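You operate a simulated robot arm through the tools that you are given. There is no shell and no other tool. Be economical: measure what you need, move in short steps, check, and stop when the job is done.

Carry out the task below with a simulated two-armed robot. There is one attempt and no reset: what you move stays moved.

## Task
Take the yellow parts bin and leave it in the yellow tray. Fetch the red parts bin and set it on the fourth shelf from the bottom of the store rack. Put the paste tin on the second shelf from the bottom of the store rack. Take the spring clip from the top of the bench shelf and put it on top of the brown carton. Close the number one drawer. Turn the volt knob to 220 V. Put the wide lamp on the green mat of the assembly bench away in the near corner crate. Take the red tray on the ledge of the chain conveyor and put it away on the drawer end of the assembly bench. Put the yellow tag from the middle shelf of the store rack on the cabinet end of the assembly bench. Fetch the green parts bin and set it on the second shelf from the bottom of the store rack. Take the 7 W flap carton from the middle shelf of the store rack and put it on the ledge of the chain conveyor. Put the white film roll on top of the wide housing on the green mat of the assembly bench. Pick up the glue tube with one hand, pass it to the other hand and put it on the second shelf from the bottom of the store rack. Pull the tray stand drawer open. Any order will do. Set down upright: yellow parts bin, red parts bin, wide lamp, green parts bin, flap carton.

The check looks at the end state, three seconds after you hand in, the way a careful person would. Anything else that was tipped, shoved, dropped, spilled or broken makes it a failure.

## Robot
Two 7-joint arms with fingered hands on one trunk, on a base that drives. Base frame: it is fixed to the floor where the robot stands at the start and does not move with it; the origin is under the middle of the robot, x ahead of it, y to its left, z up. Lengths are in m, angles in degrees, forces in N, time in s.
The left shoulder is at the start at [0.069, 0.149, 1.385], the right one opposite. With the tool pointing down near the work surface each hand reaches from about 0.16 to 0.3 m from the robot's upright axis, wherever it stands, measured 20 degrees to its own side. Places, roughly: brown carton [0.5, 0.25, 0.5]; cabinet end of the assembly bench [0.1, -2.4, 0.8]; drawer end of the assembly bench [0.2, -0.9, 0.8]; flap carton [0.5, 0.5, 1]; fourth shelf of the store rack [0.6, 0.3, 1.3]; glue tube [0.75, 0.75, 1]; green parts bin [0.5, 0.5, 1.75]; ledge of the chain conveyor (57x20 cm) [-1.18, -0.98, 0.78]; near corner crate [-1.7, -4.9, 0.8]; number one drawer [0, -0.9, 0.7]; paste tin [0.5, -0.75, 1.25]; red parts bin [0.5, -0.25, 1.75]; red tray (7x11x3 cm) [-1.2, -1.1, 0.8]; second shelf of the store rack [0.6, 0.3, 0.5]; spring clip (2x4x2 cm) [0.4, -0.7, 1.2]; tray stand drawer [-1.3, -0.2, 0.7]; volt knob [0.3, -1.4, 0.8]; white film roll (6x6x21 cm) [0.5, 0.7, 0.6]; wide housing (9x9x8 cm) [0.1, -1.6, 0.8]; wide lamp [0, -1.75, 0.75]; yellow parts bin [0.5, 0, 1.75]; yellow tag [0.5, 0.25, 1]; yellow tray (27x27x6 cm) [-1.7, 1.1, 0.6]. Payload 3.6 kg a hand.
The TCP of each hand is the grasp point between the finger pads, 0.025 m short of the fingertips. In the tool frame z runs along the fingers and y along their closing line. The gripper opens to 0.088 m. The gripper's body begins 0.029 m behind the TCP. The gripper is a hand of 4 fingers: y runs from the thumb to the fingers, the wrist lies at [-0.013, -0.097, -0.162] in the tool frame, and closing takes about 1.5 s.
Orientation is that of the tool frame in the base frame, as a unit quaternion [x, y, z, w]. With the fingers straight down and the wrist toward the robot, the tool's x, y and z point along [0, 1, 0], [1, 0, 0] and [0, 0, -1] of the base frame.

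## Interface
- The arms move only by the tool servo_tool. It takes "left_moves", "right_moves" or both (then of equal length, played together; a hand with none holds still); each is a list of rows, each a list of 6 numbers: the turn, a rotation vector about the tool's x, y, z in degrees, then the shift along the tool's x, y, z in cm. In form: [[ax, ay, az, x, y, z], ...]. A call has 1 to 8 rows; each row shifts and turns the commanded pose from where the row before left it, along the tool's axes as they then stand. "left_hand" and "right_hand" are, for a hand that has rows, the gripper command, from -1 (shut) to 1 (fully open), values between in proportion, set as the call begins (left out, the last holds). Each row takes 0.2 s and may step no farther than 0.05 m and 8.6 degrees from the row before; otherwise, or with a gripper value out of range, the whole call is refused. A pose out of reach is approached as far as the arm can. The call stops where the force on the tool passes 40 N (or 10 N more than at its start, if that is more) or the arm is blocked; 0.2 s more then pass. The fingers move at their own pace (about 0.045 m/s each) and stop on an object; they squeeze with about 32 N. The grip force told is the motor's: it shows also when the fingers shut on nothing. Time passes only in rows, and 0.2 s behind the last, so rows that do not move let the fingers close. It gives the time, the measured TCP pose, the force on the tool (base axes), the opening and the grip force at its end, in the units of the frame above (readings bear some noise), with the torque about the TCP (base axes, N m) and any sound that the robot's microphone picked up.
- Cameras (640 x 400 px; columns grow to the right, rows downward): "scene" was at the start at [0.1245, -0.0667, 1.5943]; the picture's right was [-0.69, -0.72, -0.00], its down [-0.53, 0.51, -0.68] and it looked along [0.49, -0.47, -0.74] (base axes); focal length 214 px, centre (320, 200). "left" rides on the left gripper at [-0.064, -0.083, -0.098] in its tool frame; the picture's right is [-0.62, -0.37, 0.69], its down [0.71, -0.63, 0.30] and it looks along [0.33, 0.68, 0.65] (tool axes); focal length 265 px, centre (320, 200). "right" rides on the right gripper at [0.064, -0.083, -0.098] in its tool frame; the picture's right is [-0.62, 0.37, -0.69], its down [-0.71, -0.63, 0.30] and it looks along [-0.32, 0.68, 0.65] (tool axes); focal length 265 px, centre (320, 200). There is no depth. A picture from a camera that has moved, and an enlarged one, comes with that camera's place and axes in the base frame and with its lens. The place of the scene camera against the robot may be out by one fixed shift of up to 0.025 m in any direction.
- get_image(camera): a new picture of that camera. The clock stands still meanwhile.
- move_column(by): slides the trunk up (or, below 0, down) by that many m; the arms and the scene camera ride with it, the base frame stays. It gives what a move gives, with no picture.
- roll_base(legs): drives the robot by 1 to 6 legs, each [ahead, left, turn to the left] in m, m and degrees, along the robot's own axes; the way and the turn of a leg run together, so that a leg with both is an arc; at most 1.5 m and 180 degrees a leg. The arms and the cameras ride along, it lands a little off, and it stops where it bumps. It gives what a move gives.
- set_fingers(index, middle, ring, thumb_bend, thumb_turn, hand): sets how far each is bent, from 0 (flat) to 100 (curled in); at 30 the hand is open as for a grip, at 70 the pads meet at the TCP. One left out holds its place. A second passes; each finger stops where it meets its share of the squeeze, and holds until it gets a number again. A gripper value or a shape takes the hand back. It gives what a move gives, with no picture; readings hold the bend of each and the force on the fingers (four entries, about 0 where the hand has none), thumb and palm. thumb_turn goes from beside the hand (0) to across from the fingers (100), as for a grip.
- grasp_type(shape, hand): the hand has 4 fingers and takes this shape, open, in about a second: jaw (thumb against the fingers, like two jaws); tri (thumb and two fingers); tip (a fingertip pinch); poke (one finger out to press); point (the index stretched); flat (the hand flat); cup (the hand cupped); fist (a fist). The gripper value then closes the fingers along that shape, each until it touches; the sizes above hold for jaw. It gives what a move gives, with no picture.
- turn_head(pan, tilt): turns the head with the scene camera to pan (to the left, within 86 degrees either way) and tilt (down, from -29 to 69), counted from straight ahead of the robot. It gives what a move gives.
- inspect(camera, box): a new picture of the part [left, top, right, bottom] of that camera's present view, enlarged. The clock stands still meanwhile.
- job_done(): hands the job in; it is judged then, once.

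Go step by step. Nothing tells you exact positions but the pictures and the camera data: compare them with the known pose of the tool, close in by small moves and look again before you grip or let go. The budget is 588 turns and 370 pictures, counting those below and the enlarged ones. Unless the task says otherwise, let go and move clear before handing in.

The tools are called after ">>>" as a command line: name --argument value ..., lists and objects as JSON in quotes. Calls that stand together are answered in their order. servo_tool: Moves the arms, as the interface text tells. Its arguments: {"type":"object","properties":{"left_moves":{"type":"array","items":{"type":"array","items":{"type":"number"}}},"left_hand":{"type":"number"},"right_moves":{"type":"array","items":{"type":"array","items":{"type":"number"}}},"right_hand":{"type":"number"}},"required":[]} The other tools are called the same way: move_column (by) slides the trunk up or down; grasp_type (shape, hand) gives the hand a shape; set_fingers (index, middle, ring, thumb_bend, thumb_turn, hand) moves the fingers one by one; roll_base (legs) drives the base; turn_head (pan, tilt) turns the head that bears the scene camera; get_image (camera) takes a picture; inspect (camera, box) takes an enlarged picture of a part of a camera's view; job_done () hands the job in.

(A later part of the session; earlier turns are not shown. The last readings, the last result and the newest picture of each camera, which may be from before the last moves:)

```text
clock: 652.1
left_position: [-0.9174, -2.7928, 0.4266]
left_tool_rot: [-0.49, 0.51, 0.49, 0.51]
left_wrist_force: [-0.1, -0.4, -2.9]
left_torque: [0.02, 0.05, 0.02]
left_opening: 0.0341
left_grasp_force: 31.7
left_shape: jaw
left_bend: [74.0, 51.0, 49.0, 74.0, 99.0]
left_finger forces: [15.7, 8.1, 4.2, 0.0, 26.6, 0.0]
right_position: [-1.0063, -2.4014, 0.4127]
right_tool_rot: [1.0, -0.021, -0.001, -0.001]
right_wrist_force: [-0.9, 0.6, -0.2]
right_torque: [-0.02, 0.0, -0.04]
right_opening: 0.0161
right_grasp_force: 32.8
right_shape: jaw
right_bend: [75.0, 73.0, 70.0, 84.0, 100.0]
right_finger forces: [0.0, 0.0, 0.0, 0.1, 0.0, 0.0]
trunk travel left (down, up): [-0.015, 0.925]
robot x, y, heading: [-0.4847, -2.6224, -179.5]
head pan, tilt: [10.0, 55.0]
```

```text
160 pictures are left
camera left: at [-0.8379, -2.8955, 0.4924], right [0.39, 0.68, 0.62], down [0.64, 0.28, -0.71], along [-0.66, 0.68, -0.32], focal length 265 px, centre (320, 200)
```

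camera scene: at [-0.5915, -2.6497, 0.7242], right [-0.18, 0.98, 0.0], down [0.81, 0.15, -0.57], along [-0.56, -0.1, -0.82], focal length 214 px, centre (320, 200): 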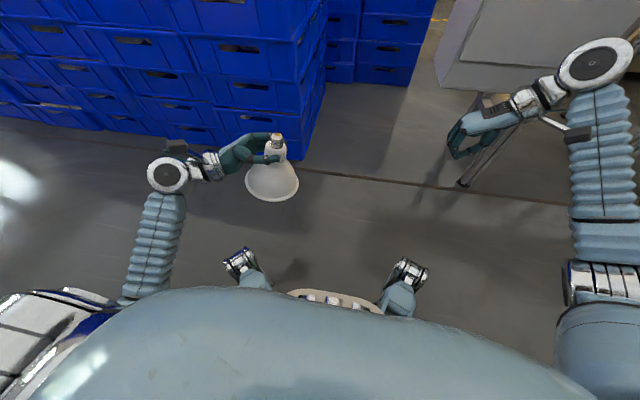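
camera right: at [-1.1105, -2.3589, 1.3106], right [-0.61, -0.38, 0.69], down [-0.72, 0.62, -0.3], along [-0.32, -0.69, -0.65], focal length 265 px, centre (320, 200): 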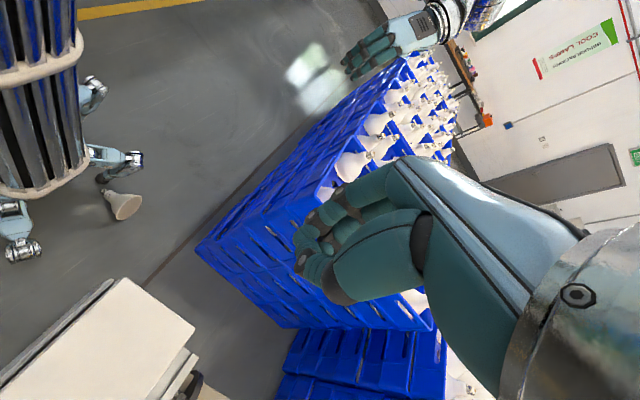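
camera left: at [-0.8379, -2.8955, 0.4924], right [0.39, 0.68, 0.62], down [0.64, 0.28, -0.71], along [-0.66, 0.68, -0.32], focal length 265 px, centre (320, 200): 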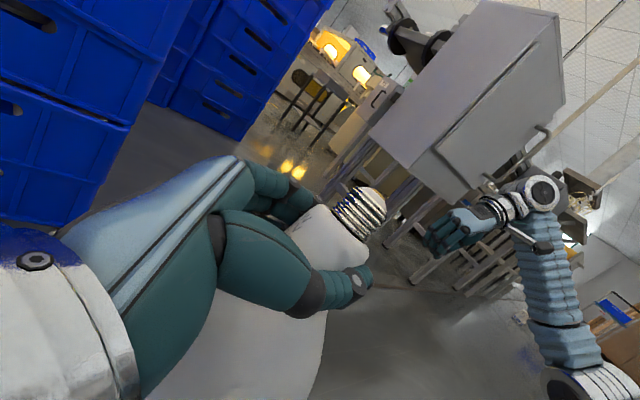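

The lamp is upright in the left hand. Raise the trunk and slide along the aisle toward the target crate.

>>> move_column --by 0.4

>>> move_column --by 0.38

>>> roll_base --legs '[[-0.02, 0, 0], [0, 1.3, 0]]'

>>> turn_head --pan 25 --tilt 25

>>> get_image --camera "scene"

```text
clock: 656.0
left_position: [-0.9175, -2.7928, 0.8271]
left_tool_rot: [-0.491, 0.51, 0.49, 0.509]
left_wrist_force: [-0.5, -0.6, -2.1]
left_torque: [0.01, 0.05, 0.0]
left_opening: 0.0345
left_grasp_force: 31.8
left_shape: jaw
left_bend: [74.0, 51.0, 49.0, 74.0, 99.0]
left_finger forces: [15.7, 8.2, 4.2, 0.0, 26.5, 0.0]
right_position: [-1.0062, -2.4024, 0.8127]
right_tool_rot: [1.0, -0.022, -0.001, -0.001]
right_wrist_force: [-0.6, -0.3, 0.3]
right_torque: [-0.02, 0.01, 0.02]
right_opening: 0.0162
right_grasp_force: 31.7
right_shape: jaw
right_bend: [75.0, 73.0, 70.0, 84.0, 100.0]
right_finger forces: [0.0, 0.1, 0.0, 0.0, 0.0, 0.1]
trunk travel left (down, up): [-0.415, 0.525]
robot x, y, heading: [-0.4874, -2.6235, -179.6]
head pan, tilt: [10.0, 55.0]
```

```text
clock: 659.6
left_position: [-0.9169, -2.793, 1.2071]
left_tool_rot: [-0.491, 0.509, 0.49, 0.509]
left_wrist_force: [-0.4, 0.0, -2.2]
left_torque: [0.03, 0.05, 0.01]
left_opening: 0.0341
left_grasp_force: 32.0
left_shape: jaw
left_bend: [74.0, 51.0, 49.0, 74.0, 99.0]
left_finger forces: [15.8, 8.2, 4.3, 0.1, 26.6, 0.0]
right_position: [-1.0074, -2.4011, 1.1927]
right_tool_rot: [1.0, -0.022, -0.001, -0.001]
right_wrist_force: [-0.6, -0.2, -0.5]
right_torque: [-0.03, 0.0, 0.01]
right_opening: 0.0161
right_grasp_force: 32.1
right_shape: jaw
right_bend: [75.0, 73.0, 70.0, 84.0, 100.0]
right_finger forces: [0.0, 0.0, 0.0, 0.0, 0.1, 0.0]
trunk travel left (down, up): [-0.795, 0.145]
robot x, y, heading: [-0.4912, -2.6241, -179.6]
head pan, tilt: [10.0, 55.0]
```

```text
clock: 676.9
left_position: [-0.918, -4.0818, 1.2077]
left_tool_rot: [-0.48, 0.519, 0.481, 0.518]
left_wrist_force: [0.4, 0.0, -2.1]
left_torque: [-0.01, 0.01, -0.03]
left_opening: 0.0342
left_grasp_force: 32.3
left_shape: jaw
left_bend: [74.0, 51.0, 50.0, 75.0, 99.0]
left_finger forces: [15.6, 8.1, 4.5, 0.0, 26.4, 0.0]
right_position: [-0.9932, -3.6864, 1.192]
right_tool_rot: [0.999, -0.04, -0.002, 0.0]
right_wrist_force: [-0.6, 0.2, 0.7]
right_torque: [-0.02, 0.01, 0.0]
right_opening: 0.0159
right_grasp_force: 31.7
right_shape: jaw
right_bend: [75.0, 73.0, 70.0, 84.0, 100.0]
right_finger forces: [0.0, 0.0, 0.0, 0.1, 0.0, 0.0]
trunk travel left (down, up): [-0.795, 0.145]
robot x, y, heading: [-0.4848, -3.9294, 178.1]
head pan, tilt: [10.0, 55.0]
```

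```text
clock: 677.9
left_position: [-0.919, -4.0798, 1.2081]
left_tool_rot: [-0.481, 0.519, 0.48, 0.518]
left_wrist_force: [-1.2, -0.4, -2.2]
left_torque: [0.01, 0.04, 0.0]
left_opening: 0.0341
left_grasp_force: 31.4
left_shape: jaw
left_bend: [74.0, 51.0, 50.0, 75.0, 99.0]
left_finger forces: [15.5, 8.2, 4.5, 0.0, 26.2, 0.1]
right_position: [-0.9953, -3.687, 1.1909]
right_tool_rot: [0.999, -0.04, -0.001, 0.0]
right_wrist_force: [0.6, -0.7, 0.0]
right_torque: [0.02, -0.03, 0.0]
right_opening: 0.0161
right_grasp_force: 31.6
right_shape: jaw
right_bend: [75.0, 73.0, 70.0, 84.0, 100.0]
right_finger forces: [0.1, 0.0, 0.0, 0.1, 0.0, 0.0]
trunk travel left (down, up): [-0.795, 0.145]
robot x, y, heading: [-0.4838, -3.9297, 178.4]
head pan, tilt: [25.0, 25.0]
```

```text
159 pictures are left
camera scene: at [-0.6024, -3.9739, 1.548], right [-0.39, 0.92, 0.0], down [0.39, 0.17, -0.91], along [-0.83, -0.36, -0.42], focal length 214 px, centre (320, 200)
```

scene: 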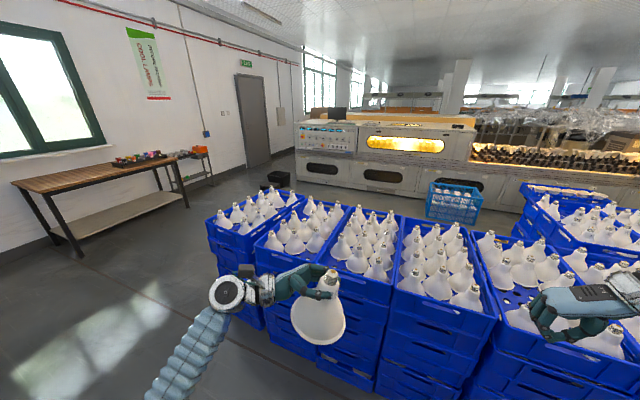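

The target crate is the last one (y ≈ -4.6…-5.1). Slide on and look into it.

>>> roll_base --legs '[[0, 0.75, 1.5]]'

>>> turn_head --pan 5 --tilt 35

>>> get_image --camera "scene"

>>> inspect --camera "scene" --box '[200, 60, 440, 240]'

```text
clock: 687.7
left_position: [-0.9317, -4.8262, 1.2087]
left_tool_rot: [-0.486, 0.515, 0.485, 0.513]
left_wrist_force: [0.8, -0.2, -2.4]
left_torque: [0.0, 0.04, 0.03]
left_opening: 0.034
left_grasp_force: 32.0
left_shape: jaw
left_bend: [74.0, 51.0, 50.0, 75.0, 99.0]
left_finger forces: [15.4, 7.9, 4.5, 0.1, 26.2, 0.1]
right_position: [-1.015, -4.4334, 1.1926]
right_tool_rot: [1.0, -0.031, -0.001, 0.0]
right_wrist_force: [-0.2, 0.5, -0.1]
right_torque: [-0.04, -0.04, 0.01]
right_opening: 0.0159
right_grasp_force: 31.4
right_shape: jaw
right_bend: [75.0, 73.0, 70.0, 84.0, 100.0]
right_finger forces: [0.0, 0.0, 0.0, 0.1, 0.0, 0.0]
trunk travel left (down, up): [-0.795, 0.145]
robot x, y, heading: [-0.5031, -4.6684, 179.2]
head pan, tilt: [25.0, 25.0]
```

```text
clock: 688.5
left_position: [-0.9319, -4.8286, 1.2071]
left_tool_rot: [-0.486, 0.514, 0.486, 0.514]
left_wrist_force: [-0.1, -0.3, -2.8]
left_torque: [0.02, 0.0, -0.02]
left_opening: 0.0342
left_grasp_force: 31.9
left_shape: jaw
left_bend: [74.0, 51.0, 50.0, 75.0, 99.0]
left_finger forces: [15.6, 8.0, 4.3, 0.0, 26.1, 0.0]
right_position: [-1.0148, -4.4351, 1.1935]
right_tool_rot: [1.0, -0.031, -0.001, -0.001]
right_wrist_force: [-0.7, -0.2, -0.2]
right_torque: [0.01, -0.01, -0.02]
right_opening: 0.0158
right_grasp_force: 31.9
right_shape: jaw
right_bend: [75.0, 73.0, 70.0, 84.0, 100.0]
right_finger forces: [0.0, 0.0, 0.0, 0.0, 0.0, 0.1]
trunk travel left (down, up): [-0.795, 0.145]
robot x, y, heading: [-0.502, -4.6659, 179.3]
head pan, tilt: [5.0, 35.0]
```

```text
158 pictures are left
camera scene: at [-0.6203, -4.6864, 1.5324], right [-0.08, 1.0, 0.0], down [0.57, 0.04, -0.82], along [-0.82, -0.06, -0.57], focal length 214 px, centre (320, 200)
```

scene: 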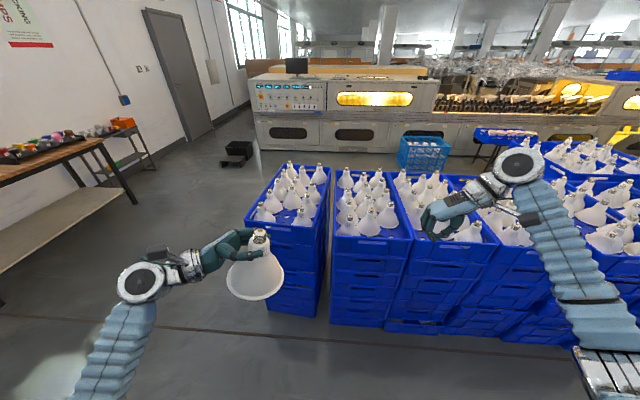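

```text
2.22 times, centred on (320, 150) of scene
camera zoom: at [-0.6203, -4.6864, 1.5324], right [-0.08, 1.0, 0.0], down [0.57, 0.04, -0.82], along [-0.82, -0.06, -0.57], focal length 477 px, centre (320, 311)
```

zoom: 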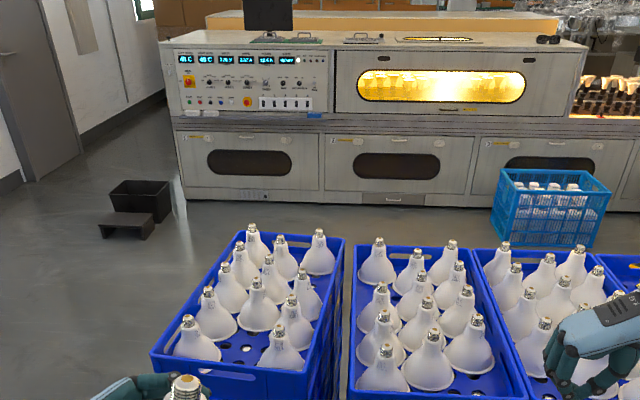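

The crate has 11 or so lamps with a gap at its front middle. I move closer for a top-down look.

>>> roll_base --legs '[[0.22, 0, 0]]'

>>> turn_head --pan 15 --tilt 45

>>> inspect --camera "scene" --box '[220, 60, 460, 240]'

>>> get_image --camera "right"

```text
clock: 691.9
left_position: [-1.1483, -4.8207, 1.2064]
left_tool_rot: [-0.486, 0.515, 0.484, 0.514]
left_wrist_force: [-0.5, 1.5, -1.7]
left_torque: [0.02, 0.0, 0.0]
left_opening: 0.034
left_grasp_force: 32.1
left_shape: jaw
left_bend: [74.0, 51.0, 50.0, 75.0, 99.0]
left_finger forces: [15.3, 8.0, 4.6, 0.1, 26.3, 0.1]
right_position: [-1.231, -4.4274, 1.1927]
right_tool_rot: [0.999, -0.033, -0.001, 0.0]
right_wrist_force: [-0.4, 0.3, -0.9]
right_torque: [-0.02, -0.03, 0.02]
right_opening: 0.0157
right_grasp_force: 31.5
right_shape: jaw
right_bend: [75.0, 73.0, 70.0, 84.0, 100.0]
right_finger forces: [0.0, 0.0, 0.1, 0.1, 0.0, 0.1]
trunk travel left (down, up): [-0.795, 0.145]
robot x, y, heading: [-0.7194, -4.6647, 179.3]
head pan, tilt: [5.0, 35.0]
```

```text
clock: 692.6
left_position: [-1.1472, -4.8235, 1.2082]
left_tool_rot: [-0.485, 0.514, 0.485, 0.515]
left_wrist_force: [0.8, 0.1, -2.7]
left_torque: [0.01, 0.01, 0.04]
left_opening: 0.0341
left_grasp_force: 31.8
left_shape: jaw
left_bend: [74.0, 51.0, 50.0, 75.0, 99.0]
left_finger forces: [15.5, 8.2, 4.5, 0.0, 26.3, 0.0]
right_position: [-1.2286, -4.4302, 1.1941]
right_tool_rot: [0.999, -0.033, 0.0, -0.001]
right_wrist_force: [0.0, 0.2, -0.3]
right_torque: [0.03, 0.02, -0.01]
right_opening: 0.016
right_grasp_force: 31.9
right_shape: jaw
right_bend: [75.0, 73.0, 70.0, 84.0, 100.0]
right_finger forces: [0.0, 0.0, 0.0, 0.0, 0.0, 0.0]
trunk travel left (down, up): [-0.795, 0.145]
robot x, y, heading: [-0.7189, -4.6624, 178.8]
head pan, tilt: [15.0, 45.0]
```

```text
2.22 times, centred on (340, 150) of scene
camera zoom: at [-0.8288, -4.696, 1.5177], right [-0.24, 0.97, 0.0], down [0.69, 0.17, -0.71], along [-0.69, -0.17, -0.71], focal length 477 px, centre (276, 311)
```

zoom: 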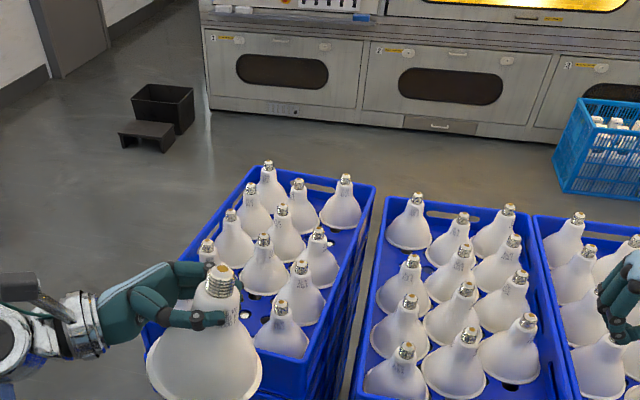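

```text
155 pictures are left
camera right: at [-1.1591, -4.3515, 1.291], right [-0.64, -0.33, 0.69], down [-0.67, 0.68, -0.3], along [-0.37, -0.66, -0.65], focal length 265 px, centre (320, 200)
```

right: 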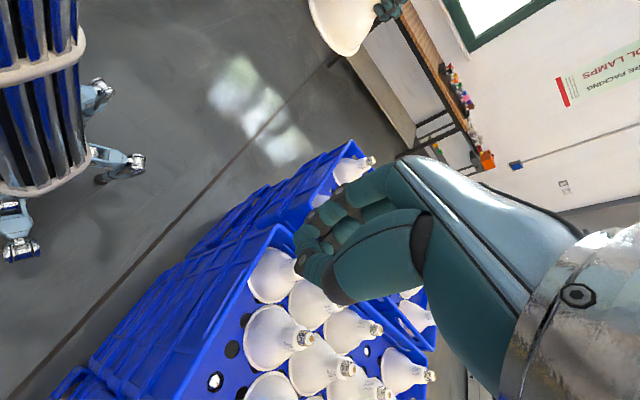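

I move the lamp aside to the left to see the free slot fully.

>>> servo_tool --left_moves '[[0, 0, 0, 0, 0, -4], [0, 0, 0, 0, 0, -4], [0, 0, 0, 0, 0, -4], [0, 0, 0, 0, 0, -4], [0, 0, 0, 0, 0, 0]]'

>>> turn_head --pan 18 --tilt 50

>>> get_image --camera "scene"

>>> inspect --camera "scene" --box '[260, 80, 400, 190]'

```text
clock: 693.8
left_position: [-1.1549, -4.9802, 1.2096]
left_tool_rot: [-0.485, 0.514, 0.486, 0.514]
left_wrist_force: [0.4, 0.7, -2.4]
left_torque: [-0.01, 0.04, -0.02]
left_opening: 0.034
left_grasp_force: 32.1
left_shape: jaw
left_bend: [74.0, 51.0, 50.0, 75.0, 99.0]
left_finger forces: [15.3, 8.0, 4.6, 0.0, 26.3, 0.0]
right_position: [-1.2292, -4.4304, 1.1914]
right_tool_rot: [0.999, -0.033, -0.001, -0.001]
right_wrist_force: [0.0, 0.5, 0.2]
right_torque: [0.0, 0.02, 0.01]
right_opening: 0.0161
right_grasp_force: 31.6
right_shape: jaw
right_bend: [75.0, 73.0, 70.0, 84.0, 100.0]
right_finger forces: [0.0, 0.1, 0.0, 0.1, 0.0, 0.0]
trunk travel left (down, up): [-0.795, 0.145]
robot x, y, heading: [-0.7194, -4.6663, 178.9]
head pan, tilt: [15.0, 45.0]
```

```text
clock: 694.5
left_position: [-1.1561, -4.9797, 1.2107]
left_tool_rot: [-0.485, 0.514, 0.485, 0.515]
left_wrist_force: [-0.7, -0.1, -2.9]
left_torque: [0.01, 0.02, 0.0]
left_opening: 0.0342
left_grasp_force: 32.0
left_shape: jaw
left_bend: [74.0, 51.0, 50.0, 75.0, 99.0]
left_finger forces: [15.2, 7.9, 4.8, 0.0, 26.3, 0.0]
right_position: [-1.2289, -4.4289, 1.1929]
right_tool_rot: [0.999, -0.034, 0.0, -0.001]
right_wrist_force: [-0.5, 0.0, 0.0]
right_torque: [0.0, -0.01, -0.01]
right_opening: 0.0159
right_grasp_force: 32.5
right_shape: jaw
right_bend: [75.0, 73.0, 70.0, 84.0, 100.0]
right_finger forces: [0.0, 0.0, 0.0, 0.0, 0.0, 0.0]
trunk travel left (down, up): [-0.795, 0.145]
robot x, y, heading: [-0.7207, -4.6619, 179.1]
head pan, tilt: [18.0, 50.0]
```

```text
154 pictures are left
camera scene: at [-0.8243, -4.6977, 1.5108], right [-0.29, 0.96, 0.0], down [0.73, 0.23, -0.64], along [-0.61, -0.19, -0.77], focal length 214 px, centre (320, 200)
```

scene: 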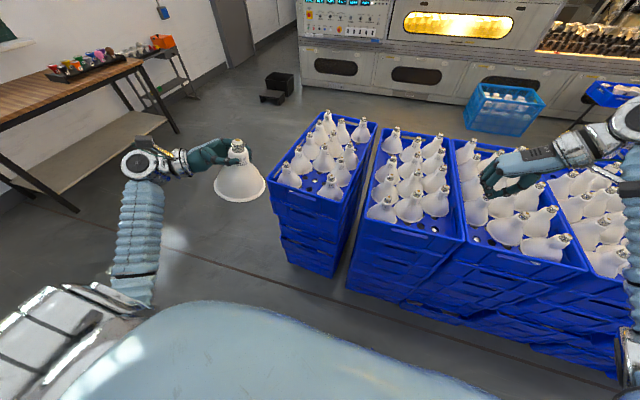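

```text
3.64 times, centred on (330, 135) of scene
camera zoom: at [-0.8243, -4.6977, 1.5108], right [-0.29, 0.96, 0.0], down [0.73, 0.23, -0.64], along [-0.61, -0.19, -0.77], focal length 780 px, centre (284, 436)
```

zoom: 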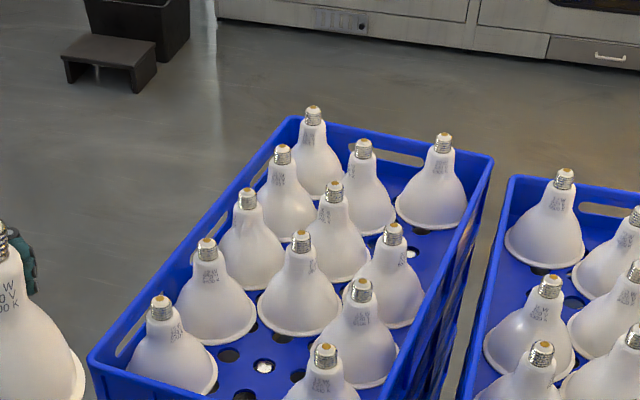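

The free slot is front-middle (about (-1.475, -4.926)); neighbours stand left and right, so I need a from-above grip. I'll hand the lamp over in the air: right hand takes the cap from above. First bring the lamp to the middle and lift the right hand.

>>> servo_tool --left_moves '[[0, 0, 0, 0, 0, 4], [0, 0, 0, 0, 0, 4], [0, 0, 0, 0, 0, 4], [0, 0, 0, 0, 0, 4], [0, 0, 0, 0, 0, 0], [0, 0, 0, 0, 0, 0]]' --right_moves '[[0, 0, 0, 0, 0, -4], [0, 0, 0, 0, 0, -4], [0, 0, 0, 0, 0, -4], [0, 0, 0, 0, 0, -4], [0, 0, 0, 1.5, 4, 0], [0, 0, 0, 1.5, 4, 0]]' --right_hand 1

>>> get_image --camera "right"

>>> turn_head --pan 10 --tilt 20

>>> get_image --camera "scene"

```text
clock: 695.9
left_position: [-1.1493, -4.8234, 1.2042]
left_tool_rot: [-0.484, 0.515, 0.485, 0.516]
left_wrist_force: [0.1, -0.4, -2.2]
left_torque: [0.01, 0.03, -0.04]
left_opening: 0.0334
left_grasp_force: 32.2
left_shape: jaw
left_bend: [74.0, 51.0, 50.0, 75.0, 99.0]
left_finger forces: [15.3, 7.7, 4.4, 0.0, 26.0, 0.0]
right_position: [-1.2048, -4.5158, 1.3528]
right_tool_rot: [0.999, -0.034, -0.001, -0.001]
right_wrist_force: [-0.3, -0.4, 0.4]
right_torque: [0.0, 0.0, 0.01]
right_opening: 0.0877
right_grasp_force: 0.0
right_shape: jaw
right_bend: [30.0, 30.0, 30.0, 30.0, 98.0]
right_finger forces: [0.0, 0.0, 0.0, 0.0, 0.0, 0.0]
trunk travel left (down, up): [-0.795, 0.145]
robot x, y, heading: [-0.7205, -4.6642, 179.3]
head pan, tilt: [18.0, 50.0]
```

```text
152 pictures are left
camera right: at [-1.1356, -4.4377, 1.4512], right [-0.64, -0.33, 0.69], down [-0.67, 0.68, -0.3], along [-0.37, -0.66, -0.66], focal length 265 px, centre (320, 200)
```

right: 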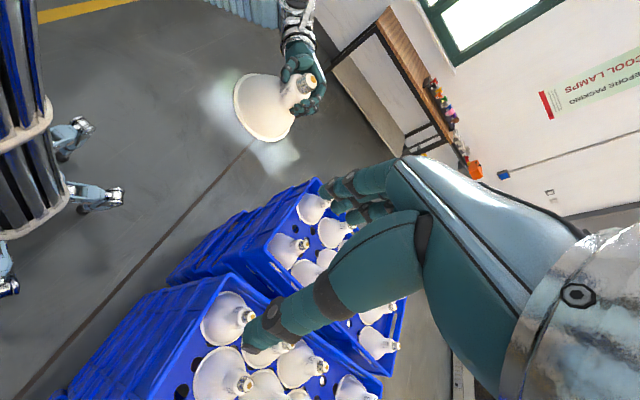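

```text
clock: 696.8
left_position: [-1.1487, -4.8217, 1.206]
left_tool_rot: [-0.485, 0.515, 0.485, 0.514]
left_wrist_force: [0.3, -0.6, -3.4]
left_torque: [-0.02, 0.02, -0.02]
left_opening: 0.0338
left_grasp_force: 32.6
left_shape: jaw
left_bend: [74.0, 51.0, 50.0, 75.0, 99.0]
left_finger forces: [15.3, 7.9, 4.6, 0.0, 25.9, 0.0]
right_position: [-1.2055, -4.5124, 1.3531]
right_tool_rot: [0.999, -0.033, -0.001, 0.0]
right_wrist_force: [0.2, -0.5, -0.1]
right_torque: [-0.01, -0.03, -0.01]
right_opening: 0.0878
right_grasp_force: 0.1
right_shape: jaw
right_bend: [30.0, 30.0, 30.0, 30.0, 98.0]
right_finger forces: [0.0, 0.0, 0.0, 0.1, 0.1, 0.0]
trunk travel left (down, up): [-0.795, 0.145]
robot x, y, heading: [-0.72, -4.664, 179.1]
head pan, tilt: [10.0, 20.0]
```

```text
151 pictures are left
camera scene: at [-0.8433, -4.6888, 1.5562], right [-0.16, 0.99, 0.0], down [0.34, 0.05, -0.94], along [-0.93, -0.15, -0.34], focal length 214 px, centre (320, 200)
```

scene: 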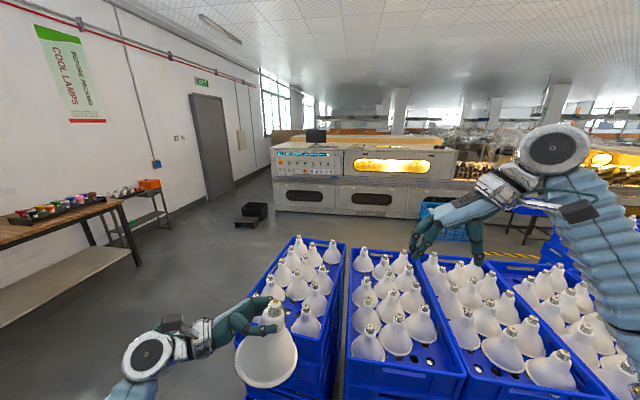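

>>> inspect --camera "right" --box '[220, 40, 340, 160]'

>>> inspect --camera "scene" --box '[190, 280, 330, 400]'

```text
3.33 times, centred on (280, 100) of right
camera zoom: at [-1.136, -4.4333, 1.4503], right [-0.64, -0.33, 0.69], down [-0.67, 0.68, -0.3], along [-0.37, -0.66, -0.65], focal length 885 px, centre (453, 533)
```

zoom: 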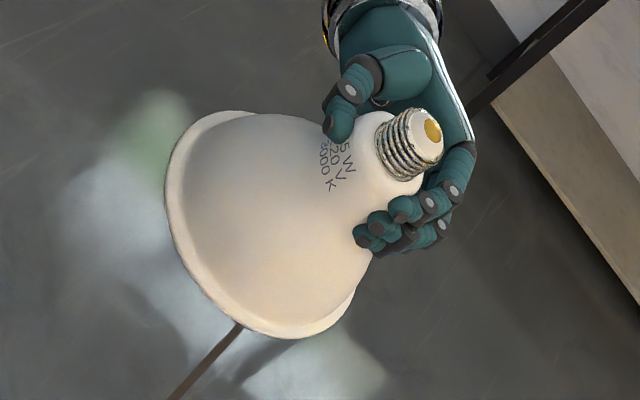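

```text
3.33 times, centred on (260, 340) of scene
camera zoom: at [-0.8433, -4.6888, 1.5562], right [-0.16, 0.99, 0.0], down [0.34, 0.05, -0.94], along [-0.93, -0.15, -0.34], focal length 715 px, centre (520, -267)
```

zoom: 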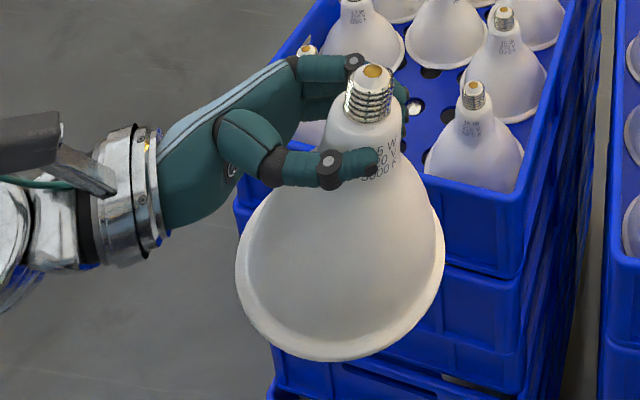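

A handover is cramped, so instead I'll rotate the left hand so that it points forward (coming over the crate's front rim) with the lamp upright. Try the yaw, moving the right hand away.

>>> servo_tool --left_moves '[[-8.3, 0, 0, 0, 0, 0], [-8.3, 0, 0, 0, 0, 0], [-8.3, 0, 0, 0, 0, 0], [-8.3, 0, 0, 0, 0, 0], [-8.3, 0, 0, 0, 0, 0], [-8.3, 0, 0, 0, 0, 0], [0, 0, 0, 0, 0, 0]]' --right_moves '[[0, 0, 0, 2, -4, 0], [0, 0, 0, 2, -4, 0], [0, 0, 0, 2, -4, 0], [0, 0, 0, 0, 0, 0], [0, 0, 0, 0, 0, 0], [0, 0, 0, 0, 0, 0], [0, 0, 0, 0, 0, 0]]'

>>> get_image --camera "scene"

```text
clock: 698.4
left_position: [-1.1838, -4.8264, 1.1862]
left_tool_rot: [0.659, -0.318, -0.64, -0.235]
left_wrist_force: [-0.3, 0.0, -3.3]
left_torque: [-0.02, 0.02, -0.02]
left_opening: 0.0331
left_grasp_force: 31.5
left_shape: jaw
left_bend: [74.0, 52.0, 50.0, 75.0, 99.0]
left_finger forces: [14.9, 7.5, 4.7, 0.0, 26.0, 0.0]
left hand out of reach, approached as far as the arm can: row 3, 4, 5, 6
right_position: [-1.1404, -4.3967, 1.3536]
right_tool_rot: [0.999, -0.033, -0.001, -0.002]
right_wrist_force: [-0.2, 0.2, -0.1]
right_torque: [0.03, 0.01, 0.0]
right_opening: 0.0877
right_grasp_force: 0.0
right_shape: jaw
right_bend: [30.0, 30.0, 30.0, 30.0, 98.0]
right_finger forces: [0.0, 0.1, 0.0, 0.0, 0.1, 0.0]
trunk travel left (down, up): [-0.795, 0.145]
robot x, y, heading: [-0.717, -4.6638, 179.1]
head pan, tilt: [10.0, 20.0]
```

```text
148 pictures are left
camera scene: at [-0.8439, -4.6928, 1.5562], right [-0.16, 0.99, 0.0], down [0.34, 0.06, -0.94], along [-0.93, -0.15, -0.34], focal length 214 px, centre (320, 200)
```

scene: 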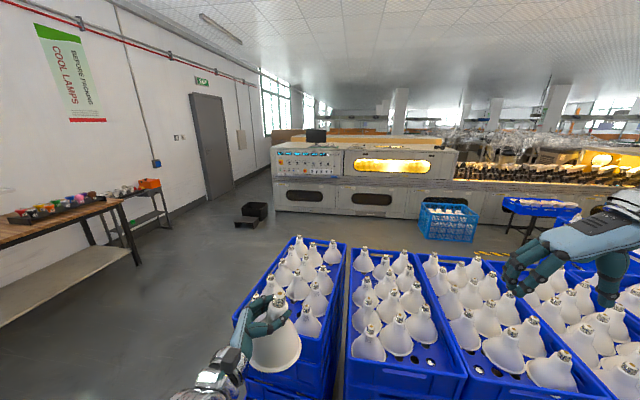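

Almost there; extending the arm forward gives room to rotate further.

>>> servo_tool --left_moves '[[0, 0, 0, 0, 2.4, 2.3], [0, 0, 0, 0, 2.4, 2.3], [0, 0, 0, 0, 2.4, 2.3], [-7, 0, 0, 0, 0, 0], [-7, 0, 0, 0, 0, 0], [-7, 0, 0, 0, 0, 0], [0, 0, 0, 0, 0, 0]]'

>>> get_image --camera "scene"

```text
clock: 698.8
left_position: [-1.1955, -4.8159, 1.1661]
left_tool_rot: [0.673, -0.324, -0.617, -0.247]
left_wrist_force: [-1.1, 0.3, -1.9]
left_torque: [0.0, 0.03, 0.05]
left_opening: 0.0331
left_grasp_force: 31.8
left_shape: jaw
left_bend: [74.0, 52.0, 51.0, 75.0, 99.0]
left_finger forces: [14.9, 8.0, 5.2, 0.1, 27.2, 0.1]
right_position: [-1.14, -4.393, 1.3517]
right_tool_rot: [0.999, -0.032, 0.0, 0.0]
right_wrist_force: [-0.7, -0.7, 0.4]
right_torque: [-0.02, 0.0, 0.01]
right_opening: 0.0879
right_grasp_force: 0.0
right_shape: jaw
right_bend: [30.0, 30.0, 30.0, 30.0, 98.0]
right_finger forces: [0.0, 0.1, 0.1, 0.0, 0.1, 0.0]
trunk travel left (down, up): [-0.795, 0.145]
robot x, y, heading: [-0.7174, -4.6612, 178.9]
head pan, tilt: [10.0, 20.0]
stopped in row 1 (left hand): the arm was blocked; the commanded pose is now the measured one
```

```text
147 pictures are left
camera scene: at [-0.8441, -4.6883, 1.5562], right [-0.16, 0.99, 0.0], down [0.34, 0.05, -0.94], along [-0.93, -0.15, -0.34], focal length 214 px, centre (320, 200)
```

scene: 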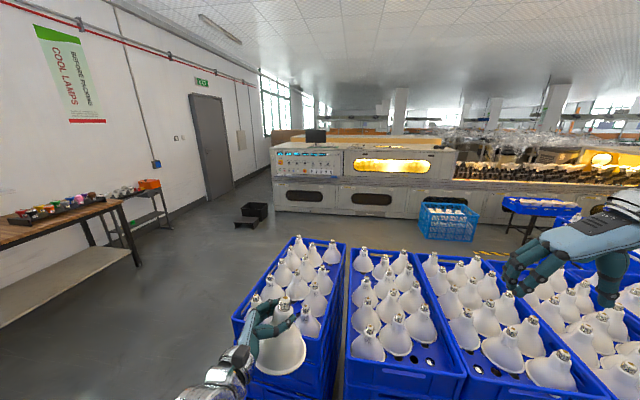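

That direction is limited. I'll instead stand the lamp on the floor and re-grip it from above. First rotate back to the former attitude and move the base back a bit.

>>> servo_tool --left_moves '[[7.6, -1.3, -0.17, 0, 0, 0], [7.6, -1.3, -0.17, 0, 0, 0], [7.6, -1.3, -0.17, 0, 0, 0], [7.6, -1.3, -0.17, 0, 0, 0], [7.6, -1.3, -0.17, 0, 0, 0], [7.6, -1.3, -0.17, 0, 0, 0], [0, 0, 0, 0, 0, 0]]'

>>> roll_base --legs '[[-0.14, 0, 0.5]]'

>>> move_column --by -0.4

>>> move_column --by -0.39

>>> turn_head --pan 15 --tilt 50

>>> get_image --camera "scene"

```text
clock: 700.4
left_position: [-1.1921, -4.8167, 1.1675]
left_tool_rot: [-0.484, 0.514, 0.486, 0.515]
left_wrist_force: [0.1, 0.3, -2.9]
left_torque: [-0.01, 0.01, 0.0]
left_opening: 0.033
left_grasp_force: 31.9
left_shape: jaw
left_bend: [74.0, 52.0, 51.0, 75.0, 99.0]
left_finger forces: [14.2, 7.2, 4.4, 0.0, 25.8, 0.1]
right_position: [-1.1387, -4.3939, 1.3536]
right_tool_rot: [0.999, -0.034, -0.001, -0.001]
right_wrist_force: [-0.1, 0.6, 0.0]
right_torque: [0.0, -0.02, -0.01]
right_opening: 0.0877
right_grasp_force: 0.0
right_shape: jaw
right_bend: [30.0, 30.0, 30.0, 30.0, 98.0]
right_finger forces: [0.0, 0.1, 0.0, 0.1, 0.0, 0.1]
trunk travel left (down, up): [-0.795, 0.145]
robot x, y, heading: [-0.7192, -4.6639, 179.2]
head pan, tilt: [10.0, 20.0]
```

```text
clock: 702.8
left_position: [-1.0555, -4.8229, 1.166]
left_tool_rot: [-0.487, 0.511, 0.489, 0.512]
left_wrist_force: [0.2, 0.2, -2.6]
left_torque: [-0.01, 0.0, 0.0]
left_opening: 0.0329
left_grasp_force: 32.5
left_shape: jaw
left_bend: [74.0, 52.0, 51.0, 75.0, 99.0]
left_finger forces: [14.2, 7.2, 4.4, 0.1, 25.6, 0.1]
right_position: [-1.0061, -4.3994, 1.3532]
right_tool_rot: [1.0, -0.028, -0.001, 0.0]
right_wrist_force: [-0.2, 0.3, 0.5]
right_torque: [-0.03, -0.02, -0.01]
right_opening: 0.0877
right_grasp_force: 0.1
right_shape: jaw
right_bend: [30.0, 30.0, 30.0, 30.0, 98.0]
right_finger forces: [0.1, 0.0, 0.1, 0.0, 0.0, 0.0]
trunk travel left (down, up): [-0.795, 0.145]
robot x, y, heading: [-0.5811, -4.6674, 179.8]
head pan, tilt: [10.0, 20.0]
```

```text
clock: 706.6
left_position: [-1.0552, -4.8235, 0.7655]
left_tool_rot: [-0.487, 0.511, 0.49, 0.512]
left_wrist_force: [-0.1, 0.4, -2.1]
left_torque: [-0.02, 0.02, -0.05]
left_opening: 0.0328
left_grasp_force: 31.8
left_shape: jaw
left_bend: [74.0, 52.0, 51.0, 75.0, 99.0]
left_finger forces: [14.2, 7.3, 4.5, 0.0, 25.7, 0.0]
right_position: [-1.0051, -4.4008, 0.9519]
right_tool_rot: [1.0, -0.027, -0.001, 0.0]
right_wrist_force: [0.2, -0.2, 0.2]
right_torque: [0.0, 0.0, 0.0]
right_opening: 0.0879
right_grasp_force: 0.0
right_shape: jaw
right_bend: [30.0, 30.0, 30.0, 30.0, 98.0]
right_finger forces: [0.0, 0.0, 0.0, 0.1, 0.0, 0.0]
trunk travel left (down, up): [-0.395, 0.545]
robot x, y, heading: [-0.5817, -4.6662, 179.8]
head pan, tilt: [10.0, 20.0]
```

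```text
clock: 710.3
left_position: [-1.057, -4.8241, 0.376]
left_tool_rot: [-0.487, 0.512, 0.488, 0.512]
left_wrist_force: [0.3, -0.2, -2.6]
left_torque: [0.01, 0.04, 0.01]
left_opening: 0.0326
left_grasp_force: 32.3
left_shape: jaw
left_bend: [74.0, 52.0, 51.0, 75.0, 99.0]
left_finger forces: [14.2, 7.3, 4.5, 0.0, 25.7, 0.1]
right_position: [-1.0047, -4.4006, 0.5634]
right_tool_rot: [1.0, -0.028, 0.0, -0.001]
right_wrist_force: [-0.1, -0.4, 0.6]
right_torque: [-0.01, 0.0, -0.02]
right_opening: 0.0877
right_grasp_force: 0.2
right_shape: jaw
right_bend: [30.0, 30.0, 30.0, 30.0, 98.0]
right_finger forces: [0.0, 0.1, 0.0, 0.0, 0.0, 0.1]
trunk travel left (down, up): [-0.005, 0.935]
robot x, y, heading: [-0.5827, -4.6624, 179.7]
head pan, tilt: [10.0, 20.0]
```

```text
clock: 711.3
left_position: [-1.0537, -4.8237, 0.3764]
left_tool_rot: [-0.487, 0.512, 0.489, 0.512]
left_wrist_force: [0.2, -0.5, -2.4]
left_torque: [0.0, 0.02, -0.02]
left_opening: 0.0328
left_grasp_force: 31.5
left_shape: jaw
left_bend: [74.0, 52.0, 51.0, 75.0, 99.0]
left_finger forces: [14.2, 7.3, 4.4, 0.0, 25.8, 0.0]
right_position: [-1.0055, -4.3995, 0.5623]
right_tool_rot: [1.0, -0.027, -0.001, -0.001]
right_wrist_force: [0.2, -0.4, -0.5]
right_torque: [0.0, 0.0, -0.01]
right_opening: 0.0878
right_grasp_force: 0.0
right_shape: jaw
right_bend: [30.0, 30.0, 30.0, 30.0, 98.0]
right_finger forces: [0.0, 0.0, 0.0, 0.0, 0.0, 0.0]
trunk travel left (down, up): [-0.005, 0.935]
robot x, y, heading: [-0.581, -4.665, 179.9]
head pan, tilt: [15.0, 50.0]
```

```text
146 pictures are left
camera scene: at [-0.6862, -4.6966, 0.7207], right [-0.26, 0.97, 0.0], down [0.74, 0.2, -0.64], along [-0.62, -0.16, -0.77], focal length 214 px, centre (320, 200)
```

scene: 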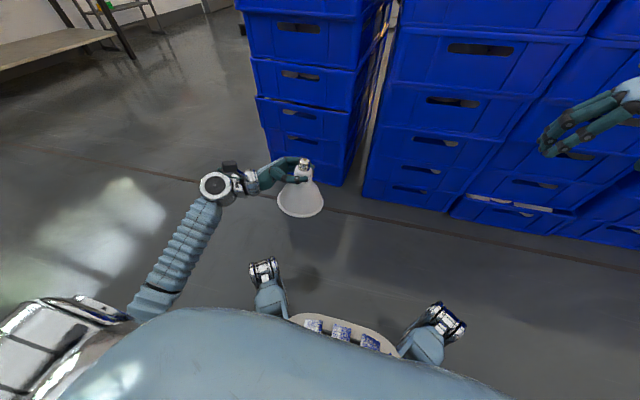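

>>> servo_tool --left_moves '[[0, 0, 0, 4, 1, 0.5], [0, 0, 0, 4, 1, 0.5], [0, 0, 0, 4, 1, 0.5], [0, 0, 0, 4, 1, 0.5], [0, 0, 0, 4, 0.5, 0.4], [0, 0, 0, 4, 0, 0], [0, 0, 0, 0, 0, 0]]'

>>> get_image --camera "scene"

```text
clock: 712.9
left_position: [-1.1024, -4.7988, 0.1356]
left_tool_rot: [-0.487, 0.511, 0.49, 0.512]
left_wrist_force: [0.4, 1.5, -1.4]
left_torque: [0.02, 0.01, -0.01]
left_opening: 0.0212
left_grasp_force: 31.7
left_shape: jaw
left_bend: [76.0, 75.0, 57.0, 87.0, 100.0]
left_finger forces: [0.0, 0.0, 0.4, 0.1, 0.7, 0.0]
right_position: [-1.0047, -4.4017, 0.5631]
right_tool_rot: [1.0, -0.028, 0.0, -0.001]
right_wrist_force: [0.0, 0.3, 0.3]
right_torque: [0.04, -0.02, 0.01]
right_opening: 0.0874
right_grasp_force: 0.1
right_shape: jaw
right_bend: [30.0, 30.0, 30.0, 30.0, 98.0]
right_finger forces: [0.0, 0.1, 0.0, 0.1, 0.1, 0.0]
trunk travel left (down, up): [-0.005, 0.935]
robot x, y, heading: [-0.5812, -4.6691, 179.8]
head pan, tilt: [15.0, 50.0]
```

```text
145 pictures are left
camera scene: at [-0.6861, -4.6966, 0.7207], right [-0.26, 0.97, 0.0], down [0.74, 0.2, -0.64], along [-0.62, -0.16, -0.77], focal length 214 px, centre (320, 200)
```

scene: 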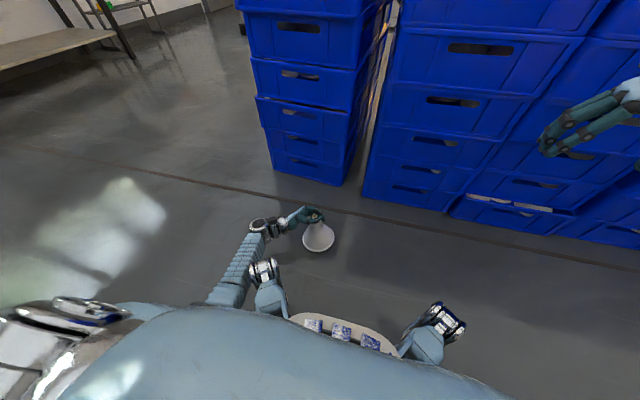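

>>> inspect --camera "scene" --box '[260, 180, 380, 270]'

>>> get_image --camera "left"

```text
4.44 times, centred on (320, 225) of scene
camera zoom: at [-0.6861, -4.6966, 0.7207], right [-0.26, 0.97, 0.0], down [0.74, 0.2, -0.64], along [-0.62, -0.16, -0.77], focal length 953 px, centre (320, 89)
```

zoom: 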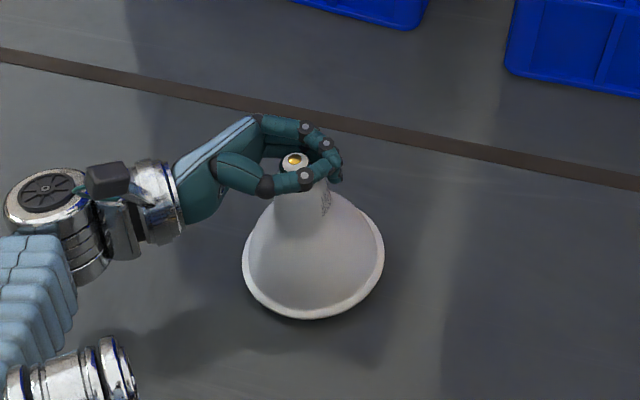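

```text
143 pictures are left
camera left: at [-1.0242, -4.9012, 0.1989], right [0.4, 0.67, 0.62], down [0.64, 0.28, -0.71], along [-0.65, 0.69, -0.32], focal length 265 px, centre (320, 200)
```

left: 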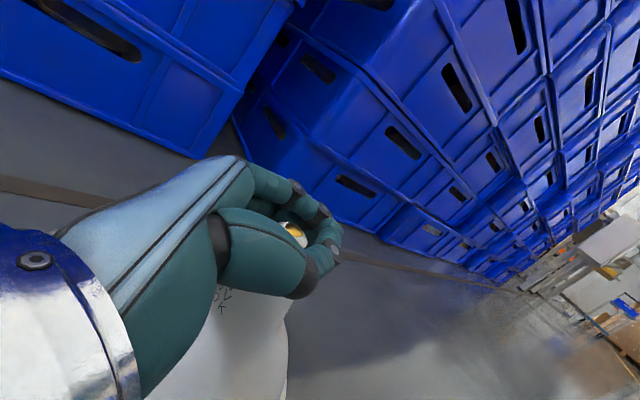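

The lamp slid down and stands upright on the floor with its cap inside my fingers. I open and withdraw to the left.

>>> servo_tool --left_moves '[[0, 0, 0, 0, 0, 0], [0, 0, 0, 0, 0, 0], [0, 0, 0, 0, 0, 0], [0, 0, 0, 0, 0, 0], [0, 0, 0, 0, 0, 0]]' --left_hand 1

>>> inspect --camera "scene" --box '[260, 180, 380, 270]'

```text
clock: 714.1
left_position: [-1.102, -4.7993, 0.1336]
left_tool_rot: [-0.486, 0.511, 0.49, 0.512]
left_wrist_force: [-0.2, 0.8, -0.5]
left_torque: [0.02, 0.0, 0.02]
left_opening: 0.0874
left_grasp_force: 0.0
left_shape: jaw
left_bend: [30.0, 30.0, 30.0, 30.0, 98.0]
left_finger forces: [0.0, 0.0, 0.0, 0.1, 0.0, 0.1]
right_position: [-1.0054, -4.4014, 0.5628]
right_tool_rot: [1.0, -0.027, -0.001, 0.0]
right_wrist_force: [-0.6, 0.2, -1.1]
right_torque: [0.01, 0.0, -0.02]
right_opening: 0.0873
right_grasp_force: 0.1
right_shape: jaw
right_bend: [30.0, 30.0, 30.0, 30.0, 98.0]
right_finger forces: [0.0, 0.0, 0.1, 0.0, 0.0, 0.0]
trunk travel left (down, up): [-0.005, 0.935]
robot x, y, heading: [-0.5769, -4.6662, 179.8]
head pan, tilt: [15.0, 50.0]
```

```text
4.44 times, centred on (320, 225) of scene
camera zoom: at [-0.686, -4.6966, 0.7207], right [-0.26, 0.97, 0.0], down [0.74, 0.2, -0.64], along [-0.62, -0.16, -0.77], focal length 953 px, centre (320, 89)
```

zoom: 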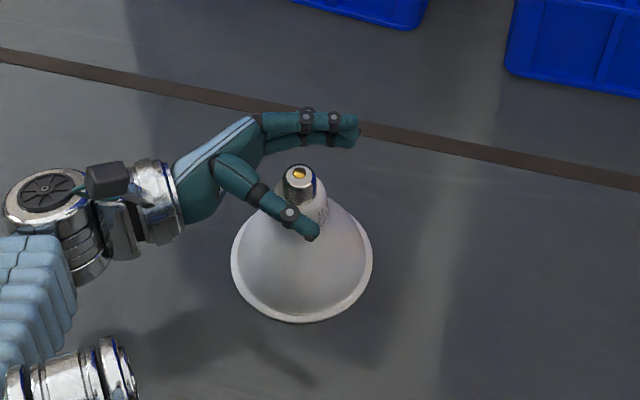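

>>> servo_tool --left_moves '[[0, 0, 0, 0, 0, -3], [0, 0, 0, 0, 0, -4], [0, 0, 0, 0, 0, -4], [0, 0, 0, -4.5, 0, 0], [0, 0, 0, -4.5, 0, 0], [0, 0, 0, -4.5, 0, 0], [0, 0, 0, -4.5, 0, 0], [0, 0, 0, -4.5, 0, 0]]'

>>> roll_base --legs '[[0, 0.25, 0]]'

>>> get_image --camera "right"

>>> get_image --camera "scene"

```text
clock: 715.9
left_position: [-1.1053, -4.9066, 0.3629]
left_tool_rot: [-0.487, 0.511, 0.489, 0.512]
left_wrist_force: [-0.5, -0.3, 0.3]
left_torque: [0.0, 0.03, -0.03]
left_opening: 0.0877
left_grasp_force: 0.1
left_shape: jaw
left_bend: [30.0, 30.0, 30.0, 30.0, 98.0]
left_finger forces: [0.0, 0.1, 0.1, 0.0, 0.0, 0.1]
right_position: [-1.0053, -4.4003, 0.5628]
right_tool_rot: [1.0, -0.027, -0.001, 0.0]
right_wrist_force: [0.2, -1.0, 1.1]
right_torque: [0.01, 0.0, 0.06]
right_opening: 0.0877
right_grasp_force: 0.1
right_shape: jaw
right_bend: [30.0, 30.0, 30.0, 30.0, 98.0]
right_finger forces: [0.1, 0.0, 0.0, 0.0, 0.0, 0.1]
trunk travel left (down, up): [-0.005, 0.935]
robot x, y, heading: [-0.5795, -4.6701, 179.8]
head pan, tilt: [15.0, 50.0]
```

```text
clock: 719.7
left_position: [-1.1086, -5.1557, 0.3636]
left_tool_rot: [-0.485, 0.513, 0.487, 0.514]
left_wrist_force: [-0.4, -0.4, -0.3]
left_torque: [-0.02, -0.02, -0.01]
left_opening: 0.0877
left_grasp_force: 0.1
left_shape: jaw
left_bend: [30.0, 30.0, 30.0, 30.0, 98.0]
left_finger forces: [0.1, 0.0, 0.0, 0.1, 0.0, 0.1]
right_position: [-1.0044, -4.6503, 0.5625]
right_tool_rot: [1.0, -0.031, -0.001, -0.002]
right_wrist_force: [0.1, 0.2, 0.0]
right_torque: [0.01, 0.01, 0.01]
right_opening: 0.0877
right_grasp_force: 0.1
right_shape: jaw
right_bend: [30.0, 30.0, 30.0, 30.0, 98.0]
right_finger forces: [0.0, 0.0, 0.1, 0.0, 0.1, 0.0]
trunk travel left (down, up): [-0.005, 0.935]
robot x, y, heading: [-0.5797, -4.9169, 179.4]
head pan, tilt: [15.0, 50.0]
```

```text
141 pictures are left
camera right: at [-0.9361, -4.5712, 0.661], right [-0.64, -0.33, 0.69], down [-0.68, 0.67, -0.3], along [-0.37, -0.66, -0.65], focal length 265 px, centre (320, 200)
```

right: 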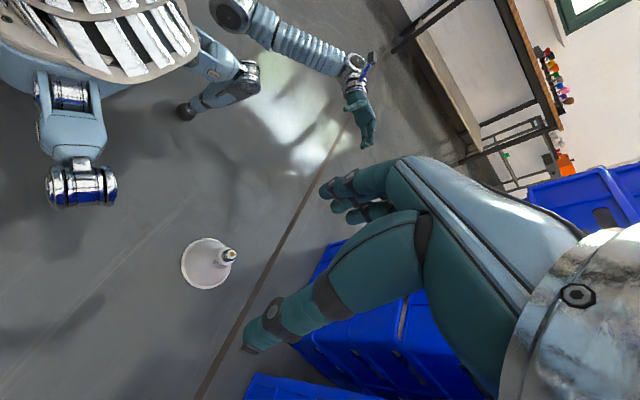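

```text
140 pictures are left
camera scene: at [-0.6877, -4.9507, 0.7207], right [-0.25, 0.97, 0.0], down [0.74, 0.19, -0.64], along [-0.62, -0.16, -0.77], focal length 214 px, centre (320, 200)
```

scene: 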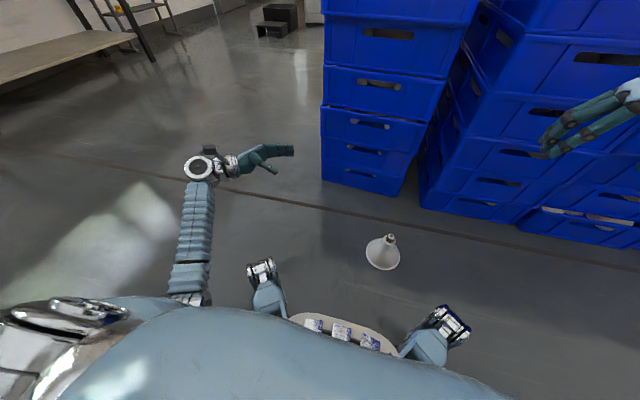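

>>> servo_tool --right_moves '[[0, 0, 0, -2.2, 4.0, 1.5], [0, 0, 0, -2.2, 4.0, 1.5], [0, 0, 0, -2.2, 4.0, 1.5], [0, 0, 0, -2.3, 4.0, 1.5], [0, 0, 0, 0, 0, 4.5], [0, 0, 0, 0, 0, 4.5], [0, 0, 0, 0, 0, 4.5], [0, 0, 0, 0, 0, 4.5]]'

>>> get_image --camera "right"

```text
clock: 721.5
left_position: [-1.1089, -5.1561, 0.364]
left_tool_rot: [-0.485, 0.513, 0.488, 0.514]
left_wrist_force: [-0.1, 0.3, 0.9]
left_torque: [0.0, 0.02, -0.03]
left_opening: 0.0876
left_grasp_force: 0.1
left_shape: jaw
left_bend: [30.0, 30.0, 30.0, 30.0, 98.0]
left_finger forces: [0.0, 0.1, 0.0, 0.0, 0.1, 0.0]
right_position: [-1.1032, -4.8063, 0.3222]
right_tool_rot: [1.0, -0.03, -0.001, 0.0]
right_wrist_force: [-0.8, 0.1, 0.5]
right_torque: [-0.01, -0.02, -0.03]
right_opening: 0.0879
right_grasp_force: 0.2
right_shape: jaw
right_bend: [30.0, 30.0, 30.0, 30.0, 98.0]
right_finger forces: [0.0, 0.0, 0.0, 0.1, 0.1, 0.1]
trunk travel left (down, up): [-0.005, 0.935]
robot x, y, heading: [-0.5808, -4.9188, 179.3]
head pan, tilt: [15.0, 50.0]
```

```text
139 pictures are left
camera right: at [-1.0341, -4.7268, 0.4205], right [-0.64, -0.33, 0.69], down [-0.68, 0.67, -0.3], along [-0.37, -0.66, -0.65], focal length 265 px, centre (320, 200)
```

right: 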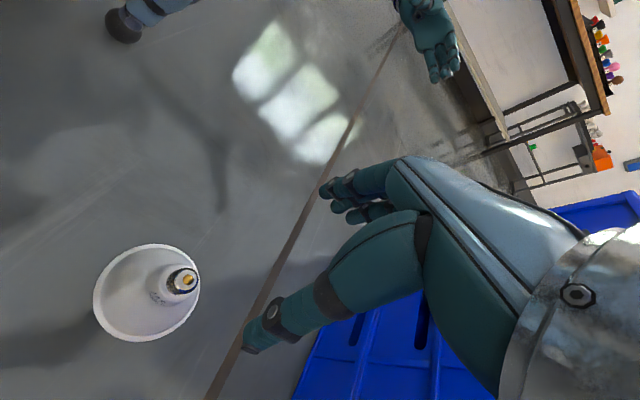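

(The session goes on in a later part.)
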